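You operate a simulated robot arm through the tools that you are given. There is no shell and no other tool.

You are at the controls of a simulated robot arm. One attempt, no reset.

## Task
Wax the dry patch on the wooden worktop with the pad.
Fine: lay the pad back and close the tin. A coat counts when it lies all over at full strength: go over it till it gets no stronger.

It is judged by the outcome, as a careful person would: the job done as asked, and still so three seconds after it is handed in. It fails if anything else is knocked over, pushed out of place, dropped, spilled or broken.

## Robot
A 6-joint arm with a two-finger parallel gripper, fixed in place. Base frame: the origin is on the floor under the middle of its stand, x ahead of it, y to its left, z up; the work surface is at about z = 860. Lengths are in mm, angles in degrees, forces in N, time in s.
With the tool pointing down near the work surface it reaches from about 480 to 880 mm from the base axis. Its first joint turns from -115.0 to 115.0 degrees. Payload 4.2 kg.
Tool frame: the origin (TCP) lies between the finger pads and is the grasp point; the fingertips stand 23 mm ahead of it; z points along the fingers, y is the line along which they close. Largest opening 94 mm; finger width 38, thickness 10; the body of the gripper, 54 by 96 mm, starts 39 mm behind the TCP.
Orientation is told as [roll, pitch, yaw] about the base's x, y, z axes, in that order, counted from this pose: with the fingers straight down and closing along the base's y, the tool's x points along the base's -x, its y along +y and its z along -z.

## Interface
- The arm moves only by the tool servo_tool. Its argument "increments" is a list that holds one entry, the list of rows, each a list of 7 numbers: the gripper command, from -1 (fully open) to 1 (shut), values between in proportion, then the shift along the tool's x, y, z in mm, then the turn, a rotation vector about the tool's x, y, z in degrees. In form: [[[claw, tx, ty, tz, rx, ry, rz], ...]]. A call has 1 to 20 rows; each row shifts and turns the commanded pose from where the row before left it, along the tool's axes as they then stand. A row lasts 0.2 s, in which the tool goes at most 50 mm and 8.6 degrees; a call with a longer step from one row to the next is refused whole, and so is a gripper value outside its range. Where a pose cannot be reached the arm comes as near as it can. A force on the tool above 40 N (or 10 N above the force at the start of the call, whichever is more), or a blocked arm, ends the call early, and 0.2 s more pass. Each finger travels about 108 mm/s and halts on what it meets, pressing with about 30 N; the grip force reading is that of the motor and also rises with nothing between the fingers. The clock runs only during rows and for 0.2 s after the last one: add rows that do not move to give the fingers time. The reply holds the time, the measured pose of the TCP, the force on the tool along the base axes, the opening and the grip force, in the units named above and with some noise, with the torque about the TCP (base axes, N m) and any sound that the robot's microphone picked up.
- Cameras (640 x 400 px; columns grow to the right, rows downward): "scene" is fixed at [399.2, -649.1, 1452.8]; the picture's right is [0.91, -0.42, 0.00], its down [-0.37, -0.80, -0.47] and it looks along [0.19, 0.42, -0.88] (base axes); focal length 320 px, centre (320, 200). "wrist" rides on the gripper at [86, 16, -74] in the tool frame; the picture's right is [-0.18, 0.98, 0.00], its down [-0.58, -0.11, -0.81] and it looks along [-0.79, -0.15, 0.59] (tool axes); focal length 243 px, centre (320, 200). There is no depth. A picture from a camera that has moved, and an enlarged one, comes with that camera's place and axes in the base frame and with its lens.
- grab_frame(camera): a new picture of that camera. No time passes.
- raise_lower(by): slides the trunk up (or, below 0, down) by that many mm; the arm rides with it, the base frame stays. It gives what a move gives, with no picture.
- inspect(camera, box): a new picture of the part [left, top, right, bottom] of that camera's present view, enlarged. No time passes.
- sign_off(): hands the job in; it is judged then, once.

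Places have to be worked out from the pictures, the camera data and where the tool is seen. Open the gripper and draw the arm clear of the work before you hand the job in, unless the task says otherwise.

The tools are called after ">>>" as name(argument=value, ...) on one line, values as JSON. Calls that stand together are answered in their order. servo_tool: Moves the arm, as the interface text tells. Its arguments: {"type":"object","properties":{"increments":{"type":"array","items":{"type":"array","items":{"type":"array","items":{"type":"number"}}}}},"required":["increments"]} The other tools are called the same way: raise_lower (by) moves the trunk up or down; grab_frame (camera) takes a picture; inspect (camera, box) takes an enlarged picture of a part of a camera's view; sign_off () hands the job in.

At the start:

```text
clock: 0.0
tool_pos: [409.6, -443.6, 1166.3]
tcp_rot: [0.0, 0.0, 0.0]
wrist_force: [0.2, 0.7, -0.2]
moment: [-0.02, -0.01, -0.02]
finger_gap: 93.9
grip_force: 0.1
trunk travel left (down, up): [-725.0, 265.0]
```

scene: 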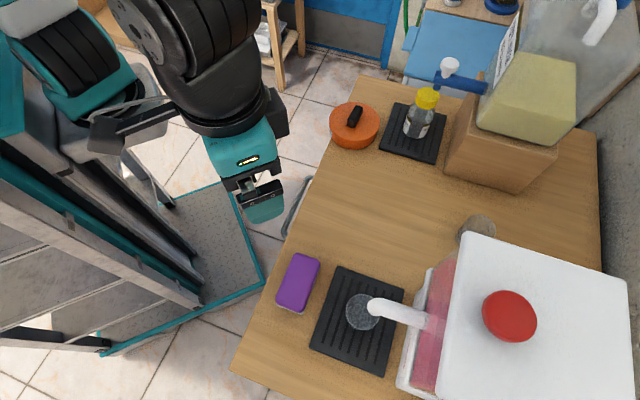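
wrist: 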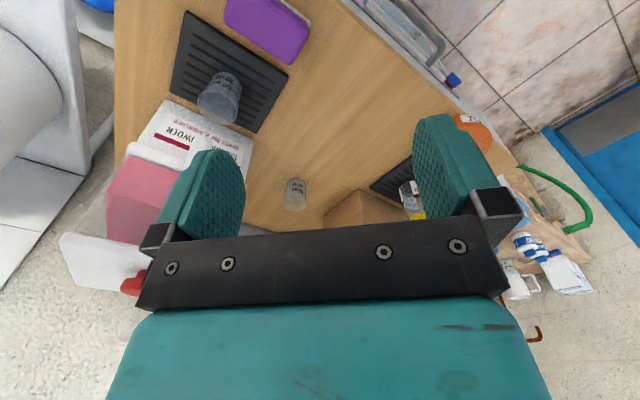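

I start by looking closer at the scene: I see an orange round tin-like thing with a black handle, a purple pad-like block, drip trays and dispensers. I'll enlarge parts of the view to find the tin, the pad and the dry patch.

>>> inspect(camera="scene", box=[300, 80, 460, 180])

>>> inspect(camera="scene", box=[230, 220, 430, 400])

>>> inspect(camera="scene", box=[280, 130, 500, 280])

>>> inspect(camera="wrist", box=[110, 0, 350, 150])

>>> inspect(camera="wrist", box=[320, 60, 560, 260])

```text
4.00 times, centred on (380, 130) of scene
camera zoom: at [399.2, -649.1, 1452.8], right [0.91, -0.42, 0.0], down [-0.37, -0.8, -0.47], along [0.19, 0.42, -0.88], focal length 1280 px, centre (80, 480)
```

zoom: 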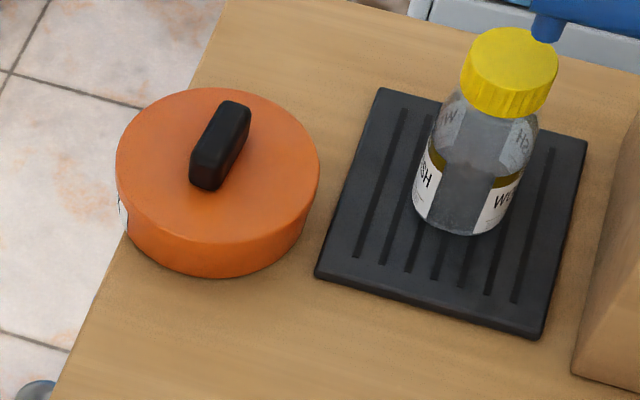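

```text
2.22 times, centred on (330, 310) of scene
camera zoom: at [399.2, -649.1, 1452.8], right [0.91, -0.42, 0.0], down [-0.37, -0.8, -0.47], along [0.19, 0.42, -0.88], focal length 711 px, centre (298, -44)
```

zoom: 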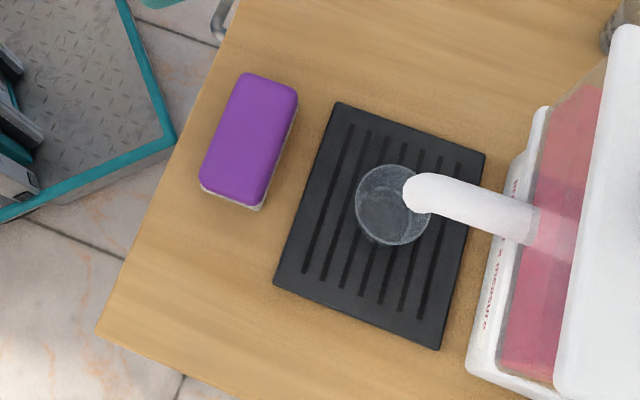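

```text
2.67 times, centred on (390, 205) of scene
camera zoom: at [399.2, -649.1, 1452.8], right [0.91, -0.42, 0.0], down [-0.37, -0.8, -0.47], along [0.19, 0.42, -0.88], focal length 853 px, centre (133, 187)
```

zoom: 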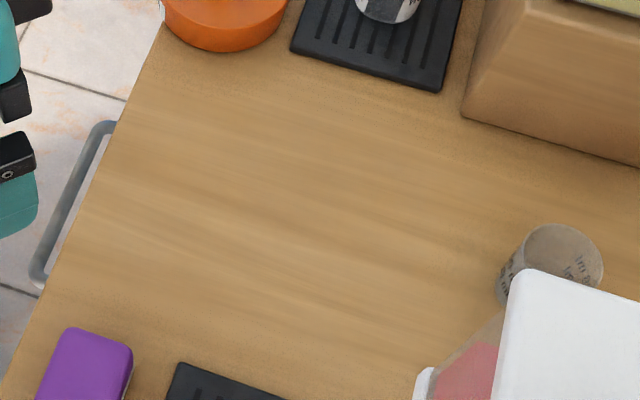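

```text
2.67 times, centred on (230, 75) of wrist
camera zoom: at [322.8, -426.9, 1240.3], right [0.18, 0.98, 0.0], down [0.58, -0.11, 0.81], along [0.79, -0.15, -0.59], focal length 647 px, centre (560, 533)
```

zoom: 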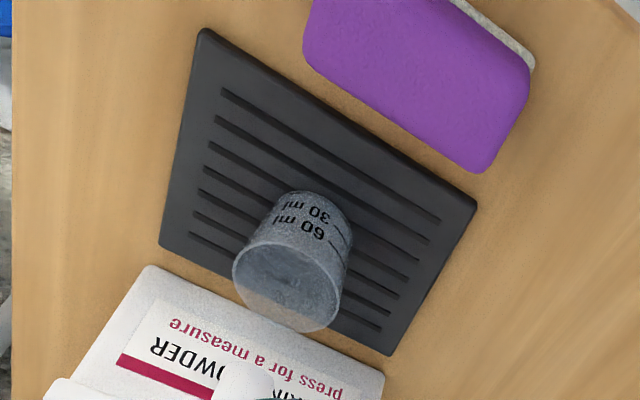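

```text
2.00 times, centred on (440, 160) of wrist
camera zoom: at [322.8, -426.9, 1240.3], right [0.18, 0.98, 0.0], down [0.58, -0.11, 0.81], along [0.79, -0.15, -0.59], focal length 485 px, centre (80, 280)
```

zoom: 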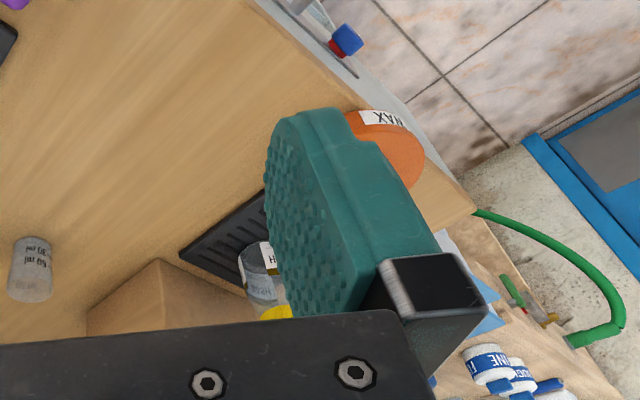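

The orange tin carries a "WAX" label and a handled lid; the purple block with a pale sole should be the pad. The dry patch isn't obvious yet, so I enlarge more of the worktop.

>>> inspect(camera="scene", box=[320, 150, 420, 212])

>>> inspect(camera="scene", box=[380, 160, 480, 222])

>>> inspect(camera="scene", box=[300, 200, 400, 262])

>>> inspect(camera="scene", box=[370, 210, 470, 272])

>>> inspect(camera="scene", box=[480, 120, 640, 280])

>>> inspect(camera="wrist", box=[240, 30, 430, 200])

```text
6.40 times, centred on (370, 181) of scene
camera zoom: at [399.2, -649.1, 1452.8], right [0.91, -0.42, 0.0], down [-0.37, -0.8, -0.47], along [0.19, 0.42, -0.88], focal length 2047 px, centre (0, 322)
```

zoom: 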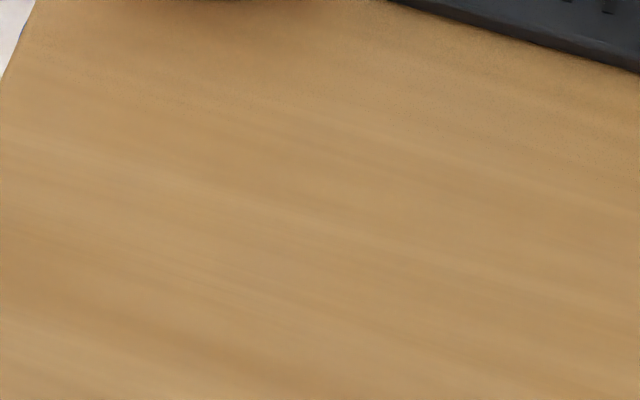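

```text
6.40 times, centred on (430, 191) of scene
camera zoom: at [399.2, -649.1, 1452.8], right [0.91, -0.42, 0.0], down [-0.37, -0.8, -0.47], along [0.19, 0.42, -0.88], focal length 2047 px, centre (-384, 258)
```

zoom: 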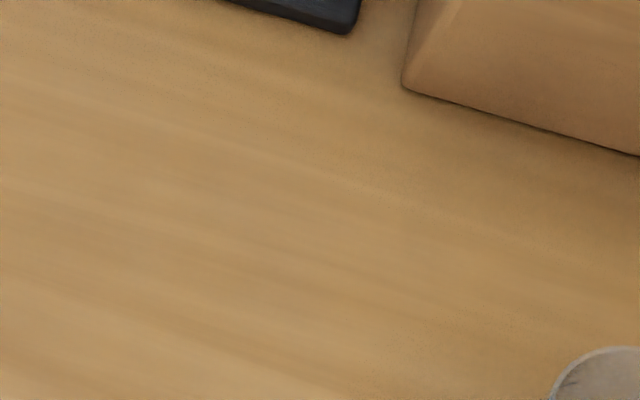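

```text
6.40 times, centred on (350, 231) of scene
camera zoom: at [399.2, -649.1, 1452.8], right [0.91, -0.42, 0.0], down [-0.37, -0.8, -0.47], along [0.19, 0.42, -0.88], focal length 2047 px, centre (128, 2)
```

zoom: 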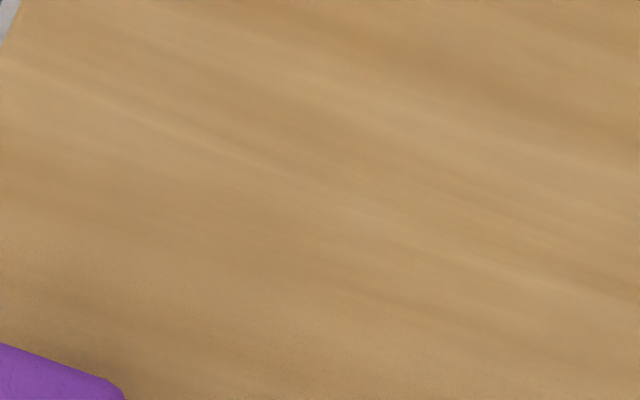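

```text
6.40 times, centred on (420, 241) of scene
camera zoom: at [399.2, -649.1, 1452.8], right [0.91, -0.42, 0.0], down [-0.37, -0.8, -0.47], along [0.19, 0.42, -0.88], focal length 2047 px, centre (-320, -62)
```

zoom: 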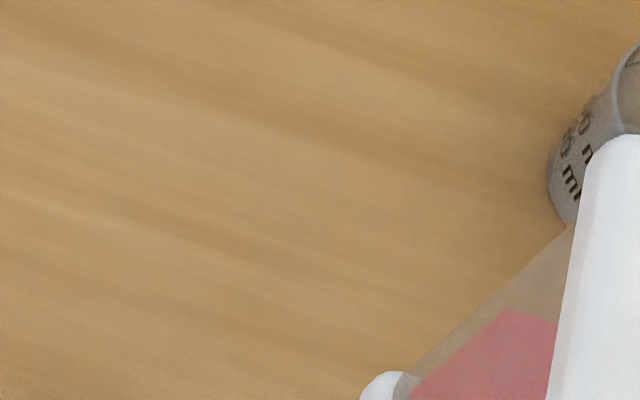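

```text
2.50 times, centred on (560, 200) of scene
camera zoom: at [399.2, -649.1, 1452.8], right [0.91, -0.42, 0.0], down [-0.37, -0.8, -0.47], along [0.19, 0.42, -0.88], focal length 800 px, centre (-280, 200)
```

zoom: 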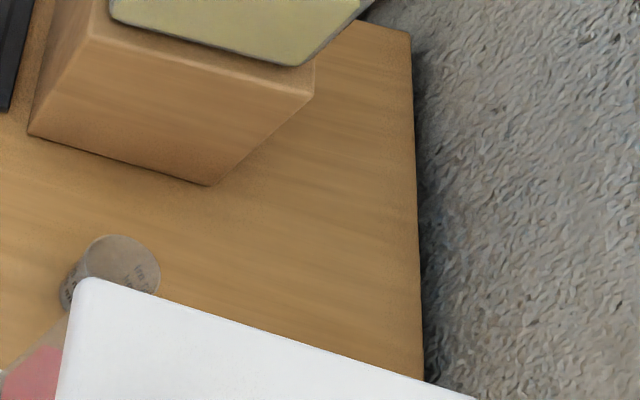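

```text
2.35 times, centred on (335, 115) of wrist
camera zoom: at [322.8, -426.9, 1240.3], right [0.18, 0.98, 0.0], down [0.58, -0.11, 0.81], along [0.79, -0.15, -0.59], focal length 571 px, centre (285, 400)
```

zoom: 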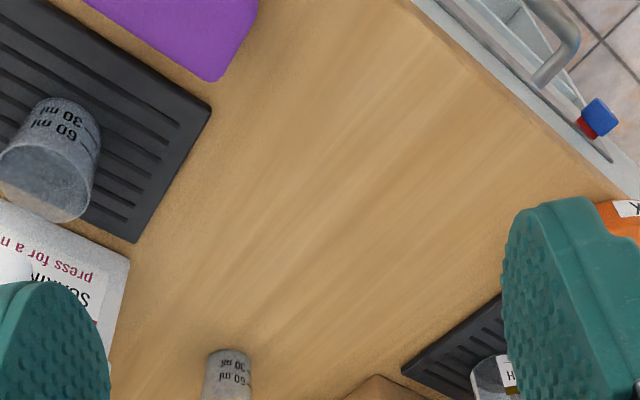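

The middle of the worktop looks a bit paler, with visible streaks, but the edges of that area are unclear. I move the wrist camera to look down on it: shift to about (430,-300,1200), yaw by -45 and tilt it down.

>>> servo_tool(increments=[[[-1, -5, 36, -8.5, 0, 0, 0], [-1, -5, 36, -8.5, 0, 0, 0], [-1, -5, 36, -8.5, 0, 0, 0], [-1, -5, 36, -8.5, 0, 0, 0], [-1, 0, 0, 0, 0, 0, 7.5], [-1, 0, 0, 0, 0, 0, 7.5], [-1, 0, 0, 0, 0, 0, 7.5], [-1, 0, 0, 0, 0, 0, 7.5], [-1, 0, 0, 0, 0, 0, 7.5], [-1, 0, 0, 0, 0, 0, 7.5], [-1, 0, 0, 0, 0, 8, 0], [-1, 0, 0, 0, 0, 8, 0], [-1, 0, 0, 0, 0, 8, 0], [-1, 0, 0, 0, 0, 0, 0], [-1, 0, 0, 0, 0, 0, 0]]])

>>> grab_frame(camera="wrist")

>>> grab_frame(camera="scene")

```text
clock: 3.2
tool_pos: [428.9, -298.8, 1200.5]
tcp_rot: [0.1, 23.9, -44.9]
wrist_force: [-0.4, 0.1, 0.2]
moment: [0.02, -0.04, -0.02]
finger_gap: 94.0
grip_force: 0.1
trunk travel left (down, up): [-725.0, 265.0]
```

```text
taken
camera wrist: at [406.4, -253.0, 1303.3], right [0.81, 0.58, -0.07], down [0.53, -0.68, 0.5], along [0.24, -0.45, -0.86], focal length 243 px, centre (320, 200)
```

wrist: 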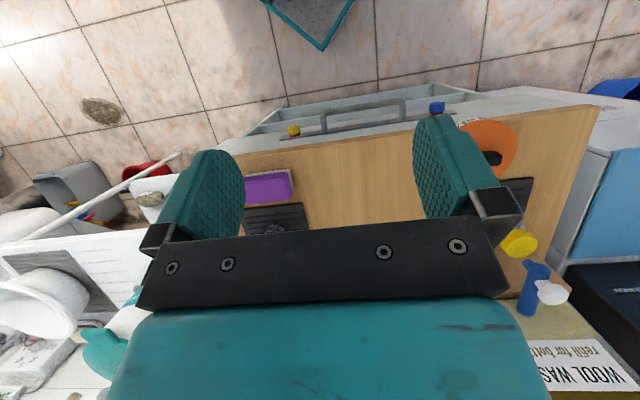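

```text
taken
```

scene: 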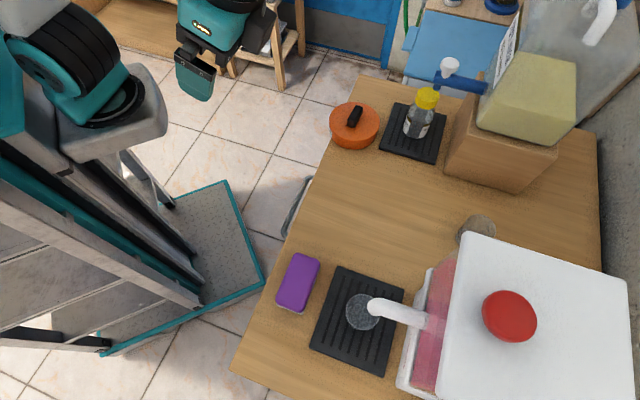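

The table now shows up between the fingers. I enlarge that part to check for the patch.

>>> inspect(camera="wrist", box=[230, 110, 430, 235])

>>> inspect(camera="scene", box=[250, 70, 500, 226])

```text
3.20 times, centred on (330, 172) of wrist
camera zoom: at [406.4, -253.0, 1303.3], right [0.81, 0.58, -0.07], down [0.53, -0.68, 0.5], along [0.24, -0.45, -0.86], focal length 776 px, centre (288, 288)
```

zoom: 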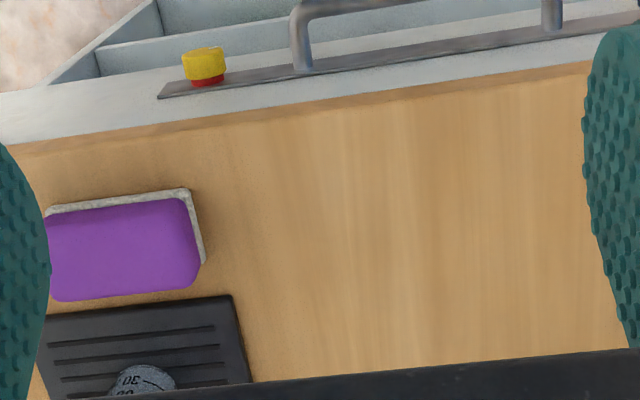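

```text
2.56 times, centred on (375, 148) of scene
camera zoom: at [399.2, -649.1, 1452.8], right [0.91, -0.42, 0.0], down [-0.37, -0.8, -0.47], along [0.19, 0.42, -0.88], focal length 819 px, centre (179, 333)
```

zoom: 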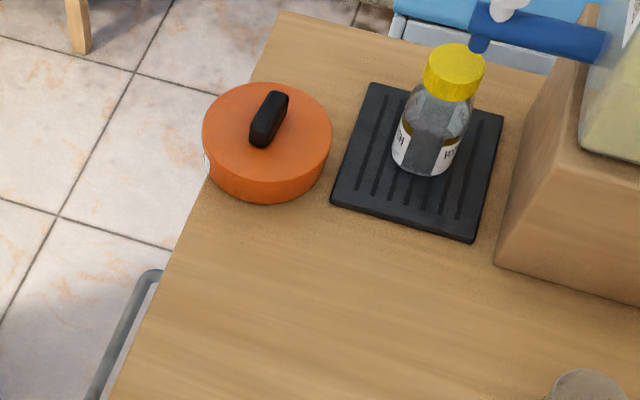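

Still ambiguous. I move outward over the table at this height so the camera looks nearly straight down on the middle of the worktop.

>>> servo_tool(increments=[[[-1, -33.8, 0, -15, 0, 0, 0], [-1, -33.8, 0, -15, 0, 0, 0], [-1, -33.8, 0, -15, 0, 0, 0], [-1, -33.8, 0, -15, 0, 0, 0], [-1, -33.8, 0, -15, 0, 0, 0], [-1, 0, 0, 0, 0, 0, 0]]])

>>> grab_frame(camera="wrist")

>>> inspect(camera="wrist", box=[160, 0, 480, 200])

```text
clock: 4.6
tool_pos: [561.5, -426.8, 1197.0]
tcp_rot: [0.0, 24.0, -45.1]
wrist_force: [-0.2, 0.5, 0.6]
moment: [-0.02, -0.01, -0.02]
finger_gap: 93.9
grip_force: 0.1
trunk travel left (down, up): [-725.0, 265.0]
```

```text
taken
camera wrist: at [538.9, -382.2, 1300.2], right [0.81, 0.58, -0.07], down [0.53, -0.68, 0.5], along [0.24, -0.45, -0.86], focal length 243 px, centre (320, 200)
```

wrist: 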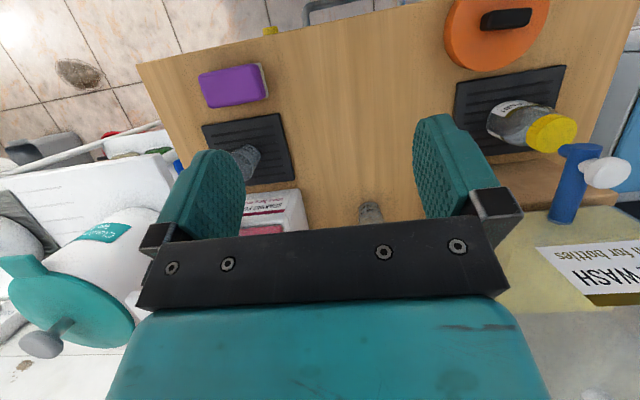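

```text
2.00 times, centred on (320, 100) of wrist
camera zoom: at [538.9, -382.2, 1300.2], right [0.81, 0.58, -0.07], down [0.53, -0.68, 0.5], along [0.24, -0.45, -0.86], focal length 485 px, centre (320, 400)
```

zoom: 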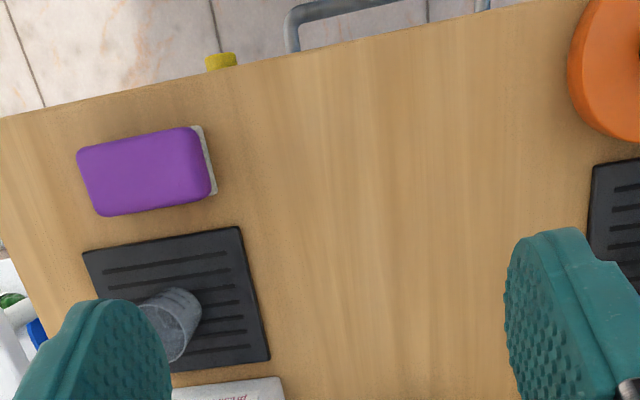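

The middle between the pad and the tin looks paler. I enlarge its borders.

>>> inspect(camera="wrist", box=[270, 20, 400, 110])

>>> inspect(camera="wrist", box=[340, 20, 470, 110])

>>> inspect(camera="wrist", box=[280, 100, 430, 230])

>>> inspect(camera="wrist", box=[140, 40, 300, 140])

>>> inspect(camera="wrist", box=[440, 0, 640, 160])

```text
4.44 times, centred on (335, 65) of wrist
camera zoom: at [538.9, -382.2, 1300.2], right [0.81, 0.58, -0.07], down [0.53, -0.68, 0.5], along [0.24, -0.45, -0.86], focal length 1078 px, centre (253, 800)
```

zoom: 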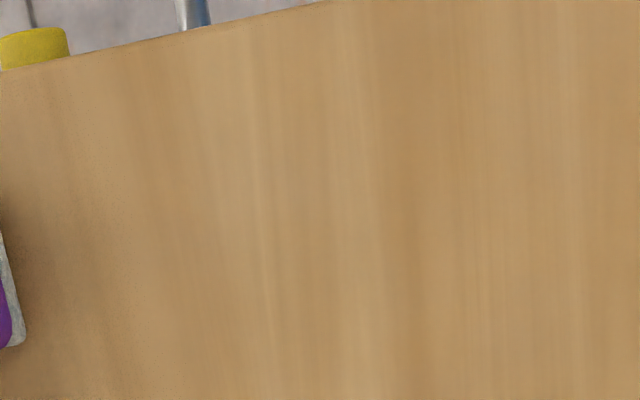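

```text
4.44 times, centred on (405, 65) of wrist
camera zoom: at [538.9, -382.2, 1300.2], right [0.81, 0.58, -0.07], down [0.53, -0.68, 0.5], along [0.24, -0.45, -0.86], focal length 1078 px, centre (-58, 800)
```

zoom: 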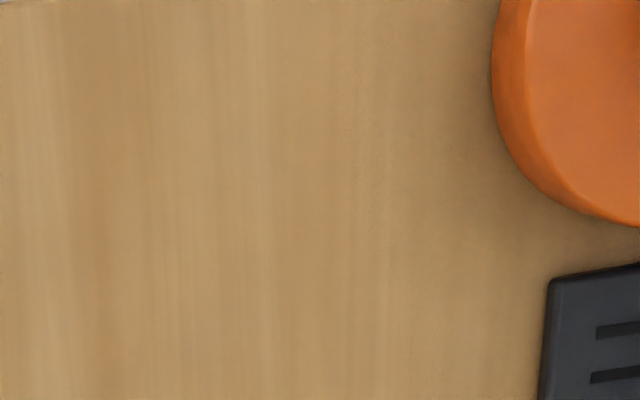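

```text
3.08 times, centred on (355, 165) of wrist
camera zoom: at [538.9, -382.2, 1300.2], right [0.81, 0.58, -0.07], down [0.53, -0.68, 0.5], along [0.24, -0.45, -0.86], focal length 746 px, centre (212, 308)
```

zoom: 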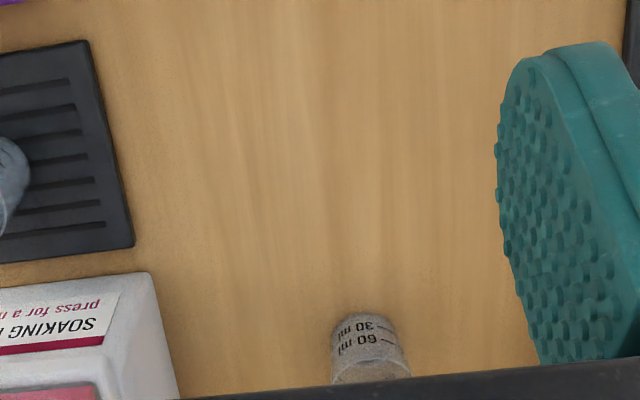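

```text
4.00 times, centred on (220, 90) of wrist
camera zoom: at [538.9, -382.2, 1300.2], right [0.81, 0.58, -0.07], down [0.53, -0.68, 0.5], along [0.24, -0.45, -0.86], focal length 970 px, centre (720, 640)
```

zoom: 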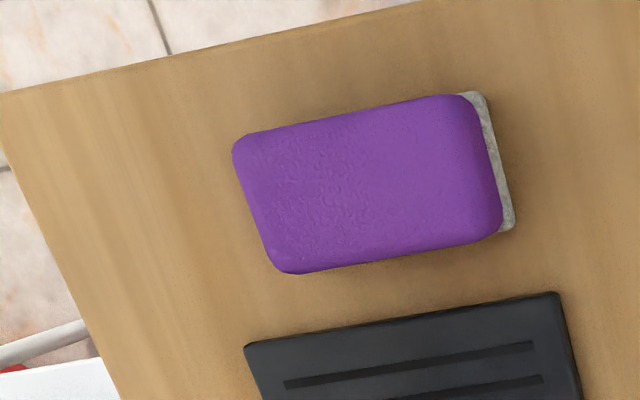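

```text
2.50 times, centred on (540, 80) of wrist
camera zoom: at [538.9, -382.2, 1300.2], right [0.81, 0.58, -0.07], down [0.53, -0.68, 0.5], along [0.24, -0.45, -0.86], focal length 606 px, centre (-230, 500)
```

zoom: 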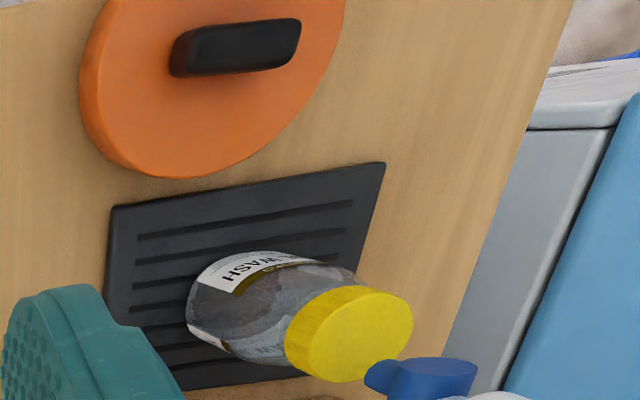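

A paler, smoother zone seems to run along the grain between pad and tin. To tell a matte dry patch from the waxed finish I want a flatter viewing angle, so I level the tool and come down over the near edge.

>>> servo_tool(increments=[[[-1, 0, 0, 0, 0, -8, 0], [-1, 0, 0, 0, 0, -8, 0], [-1, 0, 0, 0, 0, -8, 0], [-1, 22, 5.3, 33, 0, 0, 0], [-1, 22, 5.3, 33, 0, 0, 0], [-1, 22, 5.3, 33, 0, 0, 0], [-1, 22, 5.3, 33, 0, 0, 0], [-1, 22, 5.3, 33, 0, 0, 0], [-1, 22, 5.3, 33, 0, 0, 0], [-1, 0, 0, 0, 0, 0, 0]]])

>>> grab_frame(camera="wrist")

>>> inspect(camera="wrist", box=[160, 0, 480, 200])

```text
clock: 6.8
tool_pos: [486.3, -313.2, 1001.9]
tcp_rot: [0.0, 0.0, -44.9]
wrist_force: [0.4, 0.0, 0.6]
moment: [-0.02, 0.01, -0.03]
finger_gap: 94.3
grip_force: 0.1
trunk travel left (down, up): [-725.0, 265.0]
```

```text
taken
camera wrist: at [436.8, -240.0, 1077.1], right [0.83, 0.56, 0.0], down [0.33, -0.49, 0.81], along [0.46, -0.67, -0.59], focal length 243 px, centre (320, 200)
```

wrist: 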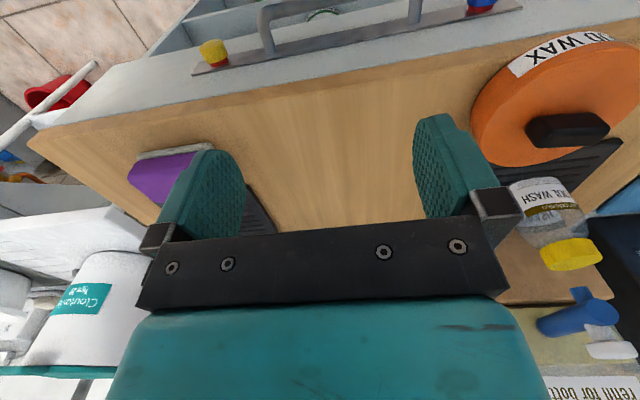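

```text
2.00 times, centred on (320, 100) of wrist
camera zoom: at [436.8, -240.0, 1077.1], right [0.83, 0.56, 0.0], down [0.33, -0.49, 0.81], along [0.46, -0.67, -0.59], focal length 485 px, centre (320, 400)
```

zoom: 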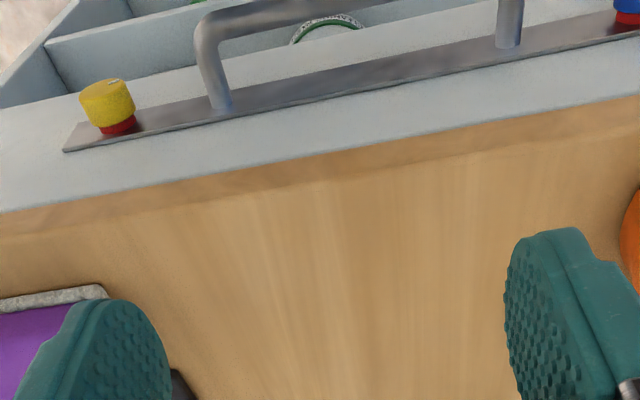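

The pale zone continues toward the near edge. I go 110 mm further out at this height to look close at the middle of the worktop.

>>> servo_tool(increments=[[[-1, -36, -6, 0, 0, 0, 0], [-1, -36, -6, 0, 0, 0, 0], [-1, -36, -6, 0, 0, 0, 0], [-1, 0, 0, 0, 0, 0, 0]]])

>>> grab_frame(camera="wrist")

>>> inspect(camera="wrist", box=[160, 0, 480, 200])

```text
clock: 7.8
tool_pos: [550.2, -402.9, 1002.5]
tcp_rot: [0.0, 0.0, -45.0]
wrist_force: [-0.3, 0.0, -0.2]
moment: [0.01, 0.0, 0.02]
finger_gap: 94.0
grip_force: 0.0
trunk travel left (down, up): [-725.0, 265.0]
```

```text
taken
camera wrist: at [500.4, -330.7, 1077.9], right [0.83, 0.56, 0.0], down [0.33, -0.49, 0.81], along [0.46, -0.67, -0.59], focal length 243 px, centre (320, 200)
```

wrist: 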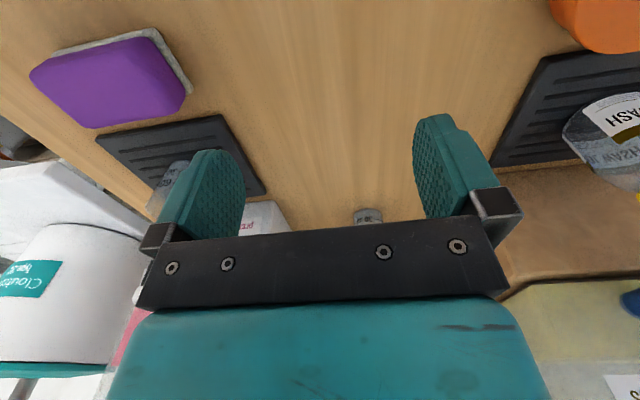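

```text
2.00 times, centred on (320, 100) of wrist
camera zoom: at [500.4, -330.7, 1077.9], right [0.83, 0.56, 0.0], down [0.33, -0.49, 0.81], along [0.46, -0.67, -0.59], focal length 485 px, centre (320, 400)
```

zoom: 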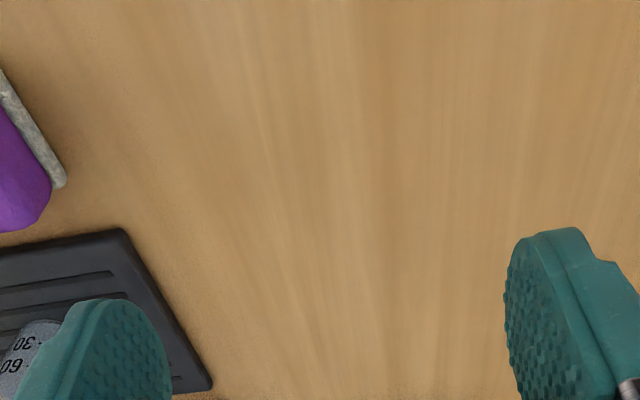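

No sharp border is visible at close range. I compare the whole worktop in the scene camera, now from above with the arm there, and with slightly different crops.

>>> inspect(camera="scene", box=[230, 60, 620, 400])

>>> inspect(camera="scene", box=[270, 130, 390, 290])

```text
1.18 times, centred on (425, 230) of scene
camera zoom: at [399.2, -649.1, 1452.8], right [0.91, -0.42, 0.0], down [-0.37, -0.8, -0.47], along [0.19, 0.42, -0.88], focal length 376 px, centre (196, 165)
```

zoom: 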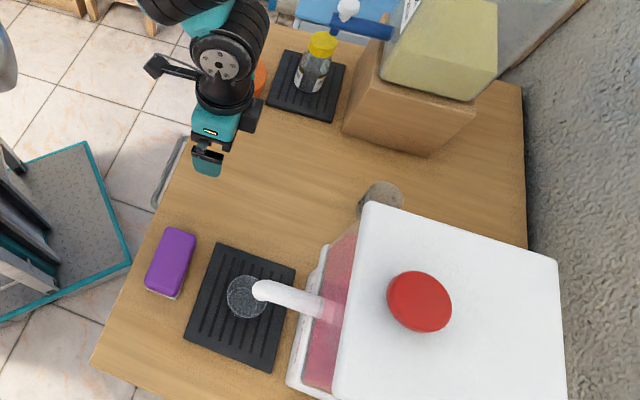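

```text
2.50 times, centred on (330, 210) of scene
camera zoom: at [399.2, -649.1, 1452.8], right [0.91, -0.42, 0.0], down [-0.37, -0.8, -0.47], along [0.19, 0.42, -0.88], focal length 800 px, centre (295, 175)
```

zoom: 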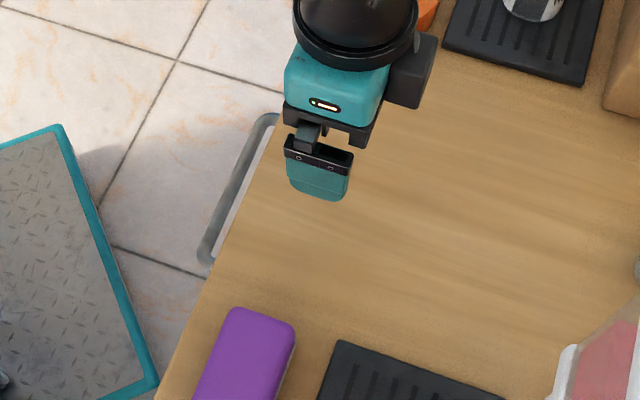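

The middle zone is paler in the scene view too, so I take that as the dry patch for now; waxing should show its outline. Next I rotate the tool to yaw +45 (fingers closing across the lid handle and the pad) and look at the tin from higher up.

>>> servo_tool(increments=[[[-1, 10.4, 17, -32.5, 0, 0, 0], [-1, 10.4, 17, -32.5, 0, 0, 0], [-1, 10.4, 17, -32.5, 0, 0, 0], [-1, 0, 0, 0, 0, 0, -7.5], [-1, 0, 0, 0, 0, 0, -7.5], [-1, 0, 0, 0, 0, 0, -7.5], [-1, 0, 0, 0, 0, 0, -7.5], [-1, 0, 0, 0, 0, 0, -7.5], [-1, 0, 0, 0, 0, 0, -7.5], [-1, 0, 0, 0, 0, 0, -7.5], [-1, 0, 0, 0, 0, 0, -7.5], [-1, 0, 0, 0, 0, 0, -7.5], [-1, 0, 0, 0, 0, 0, -7.5], [-1, 0, 0, 0, 0, 0, -7.5], [-1, 0, 0, 0, 0, 0, -7.5], [-1, 0, 0, 0, 0, 0, 0]]])

>>> grab_frame(camera="wrist")

>>> inspect(camera="wrist", box=[200, 0, 440, 150])

>>> grab_frame(camera="scene")

```text
clock: 11.2
tool_pos: [566.4, -346.3, 1098.4]
tcp_rot: [0.0, 0.0, 45.1]
wrist_force: [-0.8, -0.2, 0.5]
moment: [0.02, 0.01, 0.05]
finger_gap: 93.9
grip_force: 0.1
trunk travel left (down, up): [-725.0, 265.0]
```

```text
taken
camera wrist: at [494.9, -394.8, 1173.9], right [-0.57, 0.82, 0.0], down [0.49, 0.33, 0.81], along [0.66, 0.46, -0.59], focal length 243 px, centre (320, 200)
```

wrist: 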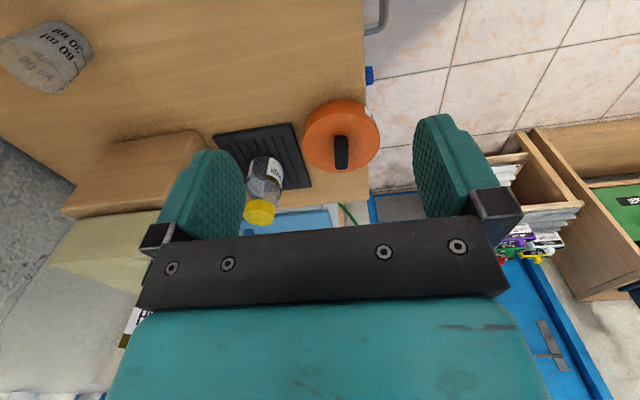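

```text
2.67 times, centred on (320, 75) of wrist
camera zoom: at [494.9, -394.8, 1173.9], right [-0.57, 0.82, 0.0], down [0.49, 0.33, 0.81], along [0.66, 0.46, -0.59], focal length 647 px, centre (320, 533)
```

zoom: 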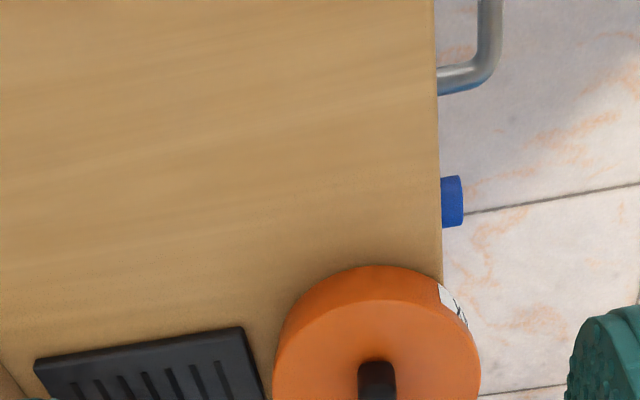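

```text
taken
```

scene: 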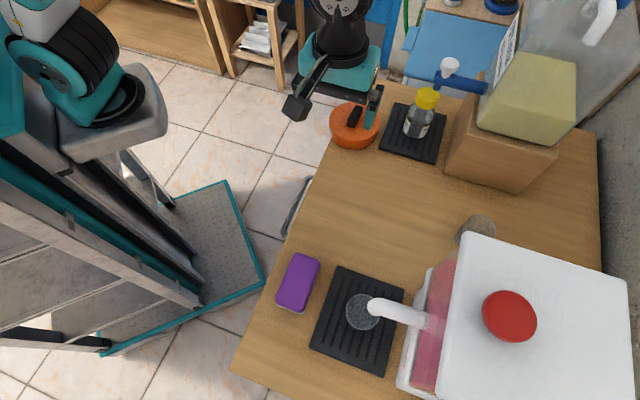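

The tin is in view. I enlarge it to measure the lid and handle.

>>> inspect(camera="wrist", box=[280, 80, 400, 190])

>>> inspect(camera="wrist", box=[60, 0, 380, 150])

```text
3.64 times, centred on (340, 135) of wrist
camera zoom: at [494.9, -394.8, 1173.9], right [-0.57, 0.82, 0.0], down [0.49, 0.33, 0.81], along [0.66, 0.46, -0.59], focal length 882 px, centre (247, 436)
```

zoom: 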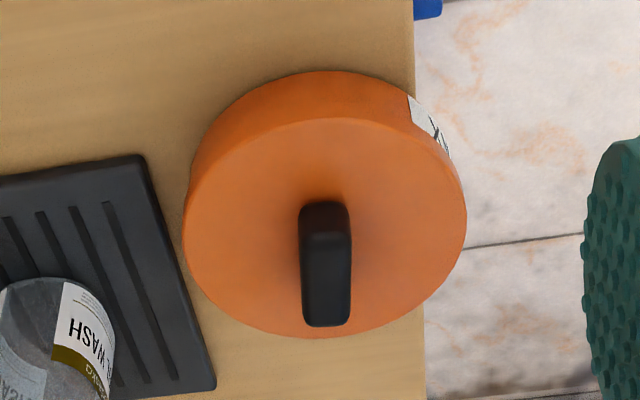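

```text
2.00 times, centred on (220, 75) of wrist
camera zoom: at [494.9, -394.8, 1173.9], right [-0.57, 0.82, 0.0], down [0.49, 0.33, 0.81], along [0.66, 0.46, -0.59], focal length 485 px, centre (520, 450)
```

zoom: 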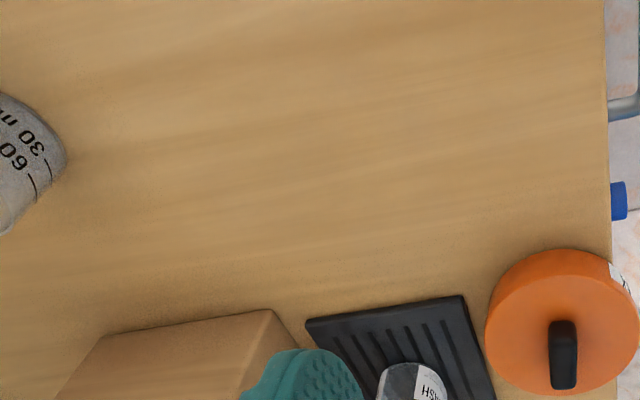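

Tin: lid top about z 891, centre about s=318, n=640 in table-aligned terms, i.e. near (677,-228); the handle runs parallel to the table edge, about 20 mm wide. Before opening it, I take one more view of the middle of the worktop from high and straight above, to find the patch's outline.

>>> servo_tool(increments=[[[-1, 1.4, -21.2, -38, 0, 0, 0], [-1, 1.4, -21.2, -38, 0, 0, 0], [-1, 1.4, -21.2, -38, 0, 0, 0], [-1, 1.4, -21.2, -38, 0, 0, 0], [-1, 0, 0, 0, 0, 8, 0], [-1, 0, 0, 0, 0, 8, 0], [-1, 0, 0, 0, 0, 8, 0], [-1, 0, 0, 0, 0, 0, 0]]])

>>> grab_frame(camera="wrist")

>>> inspect(camera="wrist", box=[140, 0, 460, 160])

```text
clock: 13.0
tool_pos: [631.4, -367.8, 1229.1]
tcp_rot: [-0.6, 10.0, 44.9]
wrist_force: [-0.6, -0.4, 0.3]
moment: [-0.01, 0.02, -0.01]
finger_gap: 93.9
grip_force: 0.1
out of reach, approached as far as the arm can: row 5, 6, 7
trunk travel left (down, up): [-725.0, 265.0]
```

```text
taken
camera wrist: at [569.4, -407.1, 1318.4], right [-0.57, 0.82, -0.04], down [0.58, 0.43, 0.69], along [0.59, 0.37, -0.72], focal length 243 px, centre (320, 200)
```

wrist: 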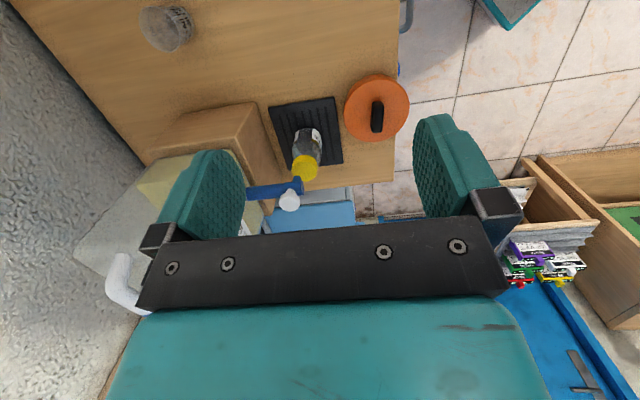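

```text
2.00 times, centred on (300, 80) of wrist
camera zoom: at [569.4, -407.1, 1318.4], right [-0.57, 0.82, -0.04], down [0.58, 0.43, 0.69], along [0.59, 0.37, -0.72], focal length 485 px, centre (360, 440)
```

zoom: 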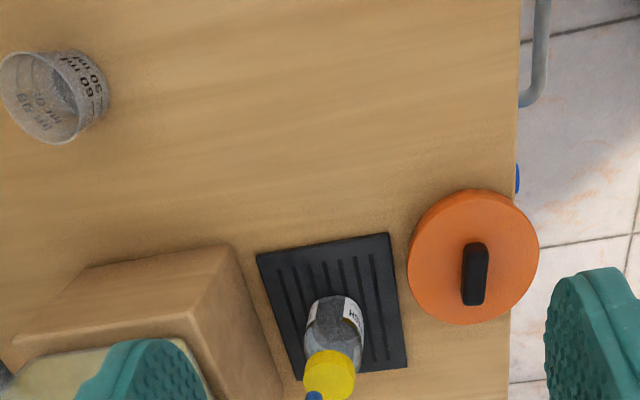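

The arm could not reach the full tilt there, but the pale olive zone in the middle is again visible with no sharp border. I level the tool again in small steps to see where the commanded pose stands.

>>> servo_tool(increments=[[[-1, 0, 0, 0, 0, -5, 0], [-1, 0, 0, 0, 0, -5, 0], [-1, 0, 0, 0, 0, 0, 0]]])

```text
clock: 13.8
tool_pos: [631.6, -369.4, 1230.2]
tcp_rot: [-0.5, 0.0, 44.9]
wrist_force: [-0.3, -0.1, 0.6]
moment: [-0.01, -0.03, 0.01]
finger_gap: 93.7
grip_force: 0.2
trunk travel left (down, up): [-725.0, 265.0]
```

Tool is level at (631.6,-369.4,1230). I now move over the lid handle at about (679,-226), staying at z=1000, and check the alignment.

>>> servo_tool(increments=[[[-1, -22.4, 11.3, 38.3, -0.5, 0, 0], [-1, -22.4, 11.3, 38.3, 0, 0, 0], [-1, -22.4, 11.3, 38.3, 0, 0, 0], [-1, -22.4, 11.3, 38.3, 0, 0, 0], [-1, -22.4, 11.3, 38.3, 0, 0, 0], [-1, -22.4, 11.3, 38.3, 0, 0, 0], [-1, 0, 0, 0, 0, 0, 0]]])

>>> grab_frame(camera="wrist")

>>> inspect(camera="wrist", box=[220, 0, 420, 130])

>>> inspect(camera="scene", box=[260, 40, 460, 180])

```text
clock: 15.4
tool_pos: [675.8, -223.6, 1000.0]
tcp_rot: [0.1, 0.0, 44.9]
wrist_force: [-1.3, 0.2, -1.5]
moment: [-0.03, -0.03, -0.01]
finger_gap: 94.4
grip_force: 0.1
trunk travel left (down, up): [-725.0, 265.0]
```

```text
taken
camera wrist: at [603.9, -274.1, 1075.7], right [-0.56, 0.83, 0.0], down [0.49, 0.33, 0.81], along [0.67, 0.46, -0.59], focal length 243 px, centre (320, 200)
```

wrist: 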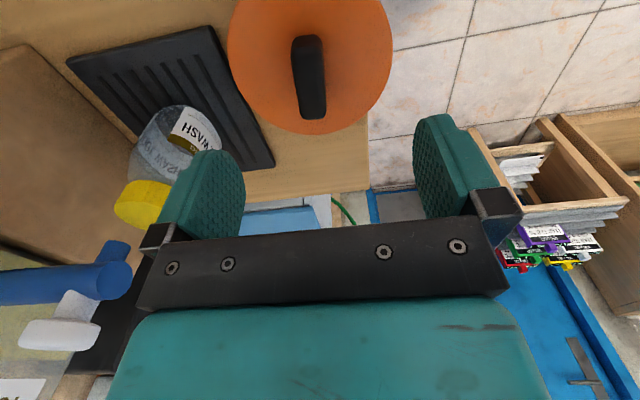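

```text
3.08 times, centred on (320, 65) of wrist
camera zoom: at [603.9, -274.1, 1075.7], right [-0.56, 0.83, 0.0], down [0.49, 0.33, 0.81], along [0.67, 0.46, -0.59], focal length 746 px, centre (320, 615)
```

zoom: 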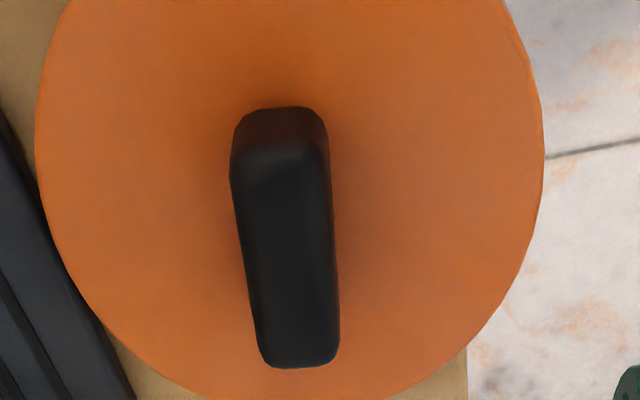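

```text
2.86 times, centred on (360, 110) of scene
camera zoom: at [399.2, -649.1, 1452.8], right [0.91, -0.42, 0.0], down [-0.37, -0.8, -0.47], along [0.19, 0.42, -0.88], focal length 914 px, centre (206, 457)
```

zoom: 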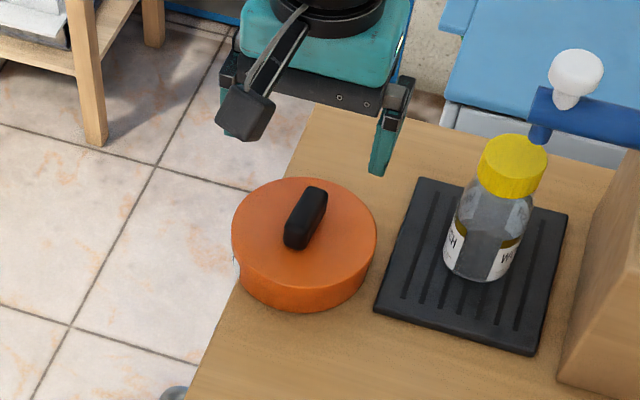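

The handle's top centre reads about (681,-230), turned to roughly 38° rather than 45°. I turn the tool by 7°, shift 8 mm across and come down to z≈930 for a check.

>>> servo_tool(increments=[[[-1, 0, 0, 0, 0, 0, 7], [-1, -0.3, -7.9, 0, 0, 0, 0], [-1, 0, 0, 25, 0, 0, 0], [-1, 0, 0, 25, 0, 0, 0], [-1, 0, 0, 15, 0, 0, 0], [-1, 0, 0, 0, 0, 0, 0]]])

>>> grab_frame(camera="wrist")

>>> inspect(camera="scene", box=[280, 60, 440, 170])

```text
clock: 16.8
tool_pos: [682.8, -234.4, 935.8]
tcp_rot: [-0.1, 0.0, 38.0]
wrist_force: [-0.4, 0.4, -0.6]
moment: [-0.02, 0.0, 0.01]
finger_gap: 93.9
grip_force: 0.1
trunk travel left (down, up): [-725.0, 265.0]
```

```text
taken
camera wrist: at [605.1, -274.5, 1009.8], right [-0.46, 0.89, 0.0], down [0.53, 0.27, 0.81], along [0.72, 0.37, -0.59], focal length 243 px, centre (320, 200)
```

wrist: 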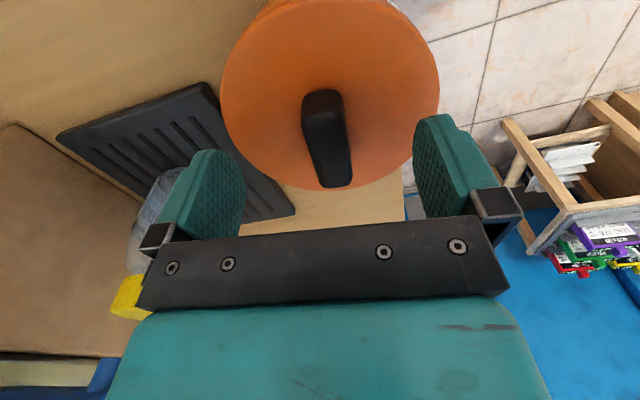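

```text
3.64 times, centred on (360, 115) of scene
camera zoom: at [399.2, -649.1, 1452.8], right [0.91, -0.42, 0.0], down [-0.37, -0.8, -0.47], along [0.19, 0.42, -0.88], focal length 1163 px, centre (174, 509)
```

zoom: 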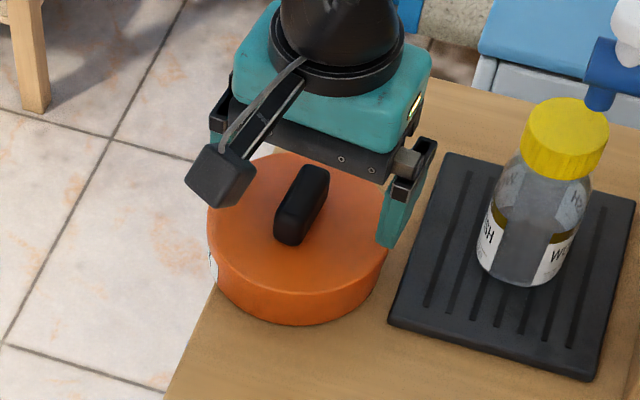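

The handle is parallel to the fingers now but lies about 6 mm to the tool's +y. I shift 6 mm, go down to about z=918 and close on the handle.

>>> servo_tool(increments=[[[-1, 0, 6, 0, 0, 0, 0], [-1, 0, 0, 9, 0, 0, 0], [-1, 0, 0, 9, 0, 0, 0], [-1, 0, 0, 0, 0, 0, 0]]])

>>> grab_frame(camera="wrist")

>>> inspect(camera="scene", box=[280, 60, 440, 170])

```text
clock: 17.8
tool_pos: [678.8, -227.4, 920.1]
tcp_rot: [-0.2, 0.0, 37.8]
wrist_force: [-5.4, 0.7, 22.8]
moment: [0.16, 0.32, 0.05]
finger_gap: 93.9
grip_force: 0.1
trunk travel left (down, up): [-725.0, 265.0]
```

```text
taken
camera wrist: at [600.9, -268.3, 994.9], right [-0.46, 0.89, 0.0], down [0.52, 0.27, 0.81], along [0.72, 0.37, -0.59], focal length 243 px, centre (320, 200)
```

wrist: 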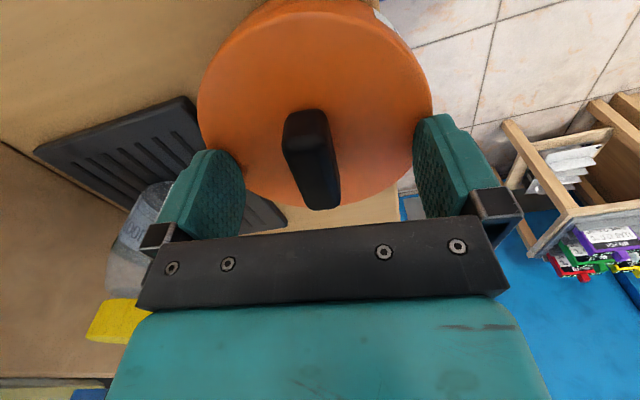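

```text
3.64 times, centred on (360, 115) of scene
camera zoom: at [399.2, -649.1, 1452.8], right [0.91, -0.42, 0.0], down [-0.37, -0.8, -0.47], along [0.19, 0.42, -0.88], focal length 1163 px, centre (174, 509)
```

zoom: 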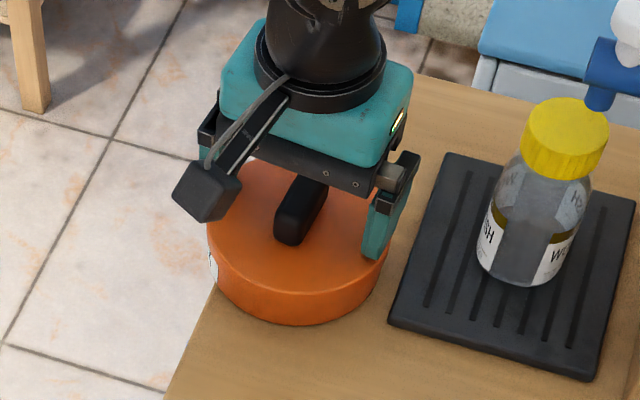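

Fingertips touched the lid: 22.8 N at TCP z=920, so the lid top is at about z=897. I lift 5 mm and close on the handle.

>>> servo_tool(increments=[[[-1, 0, 0, -5, 0, 0, 0], [0.2, 0, 0, 0, 0, 0, 0], [0.5, 0, 0, 0, 0, 0, 0], [1, 0, 0, 0, 0, 0, 0], [1, 0, 0, 0, 0, 0, 0], [1, 0, 0, 0, 0, 0, 0], [1, 0, 0, 0, 0, 0, 0]]])

>>> grab_frame(camera="wrist")

>>> inspect(camera="scene", box=[280, 60, 440, 170])

```text
clock: 19.4
tool_pos: [679.3, -226.5, 923.9]
tcp_rot: [0.0, 0.0, 38.0]
wrist_force: [-0.7, -0.1, 0.0]
moment: [0.02, -0.03, -0.01]
finger_gap: 19.1
grip_force: 29.9
trunk travel left (down, up): [-725.0, 265.0]
heard: snap
```

```text
taken
camera wrist: at [601.4, -267.7, 997.7], right [-0.46, 0.89, 0.0], down [0.53, 0.27, 0.81], along [0.72, 0.37, -0.59], focal length 243 px, centre (320, 200)
```

wrist: 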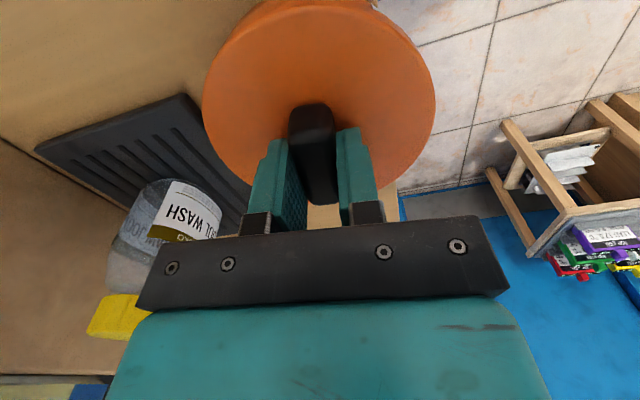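

```text
3.64 times, centred on (360, 115) of scene
camera zoom: at [399.2, -649.1, 1452.8], right [0.91, -0.42, 0.0], down [-0.37, -0.8, -0.47], along [0.19, 0.42, -0.88], focal length 1163 px, centre (174, 509)
```

zoom: 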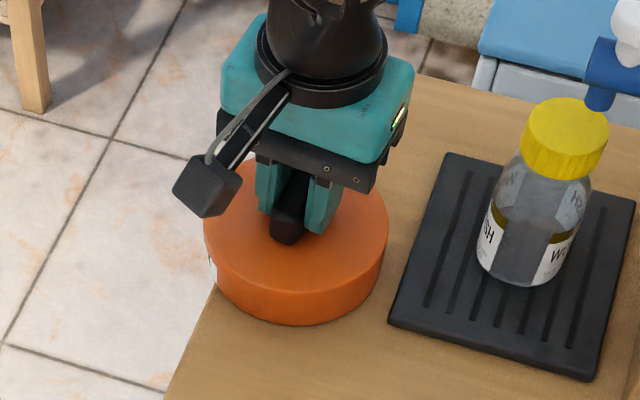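

Gripped at 19.1 mm, with a snap heard. I lift slowly by 8 mm, watching the force to see whether the lid comes off.

>>> servo_tool(increments=[[[1, 0, 0, -2, 0, 0, 0], [1, 0, 0, -2, 0, 0, 0], [1, 0, 0, -2, 0, 0, 0], [1, 0, 0, -2, 0, 0, 0], [1, 0, 0, 0, 0, 0, 0]]])

>>> inspect(camera="scene", box=[280, 60, 440, 170])

>>> grab_frame(camera="wrist")

```text
clock: 20.6
tool_pos: [679.1, -227.9, 932.9]
tcp_rot: [0.0, 0.0, 38.0]
wrist_force: [-0.3, 0.1, 0.0]
moment: [0.01, -0.03, 0.0]
finger_gap: 19.3
grip_force: 29.8
trunk travel left (down, up): [-725.0, 265.0]
```

```text
3.64 times, centred on (360, 115) of scene
camera zoom: at [399.2, -649.1, 1452.8], right [0.91, -0.42, 0.0], down [-0.37, -0.8, -0.47], along [0.19, 0.42, -0.88], focal length 1163 px, centre (174, 509)
```

zoom: 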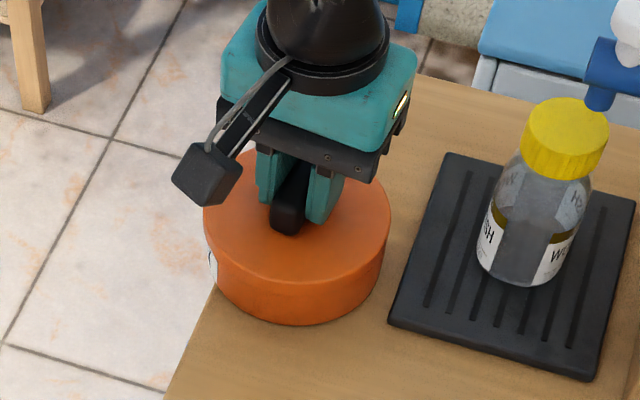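

```text
taken
camera wrist: at [600.7, -268.2, 1006.9], right [-0.46, 0.89, 0.0], down [0.53, 0.27, 0.81], along [0.72, 0.37, -0.59], focal length 243 px, centre (320, 200)
```

wrist: 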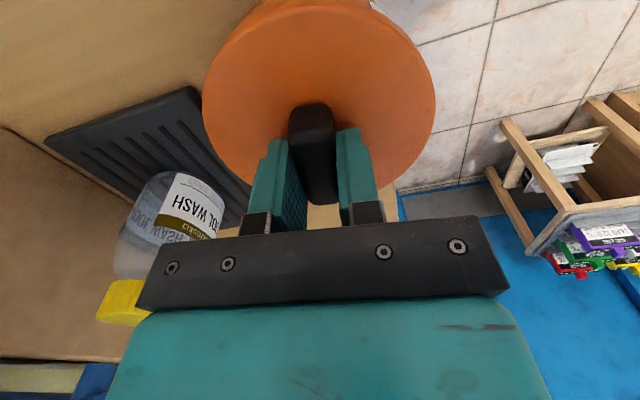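

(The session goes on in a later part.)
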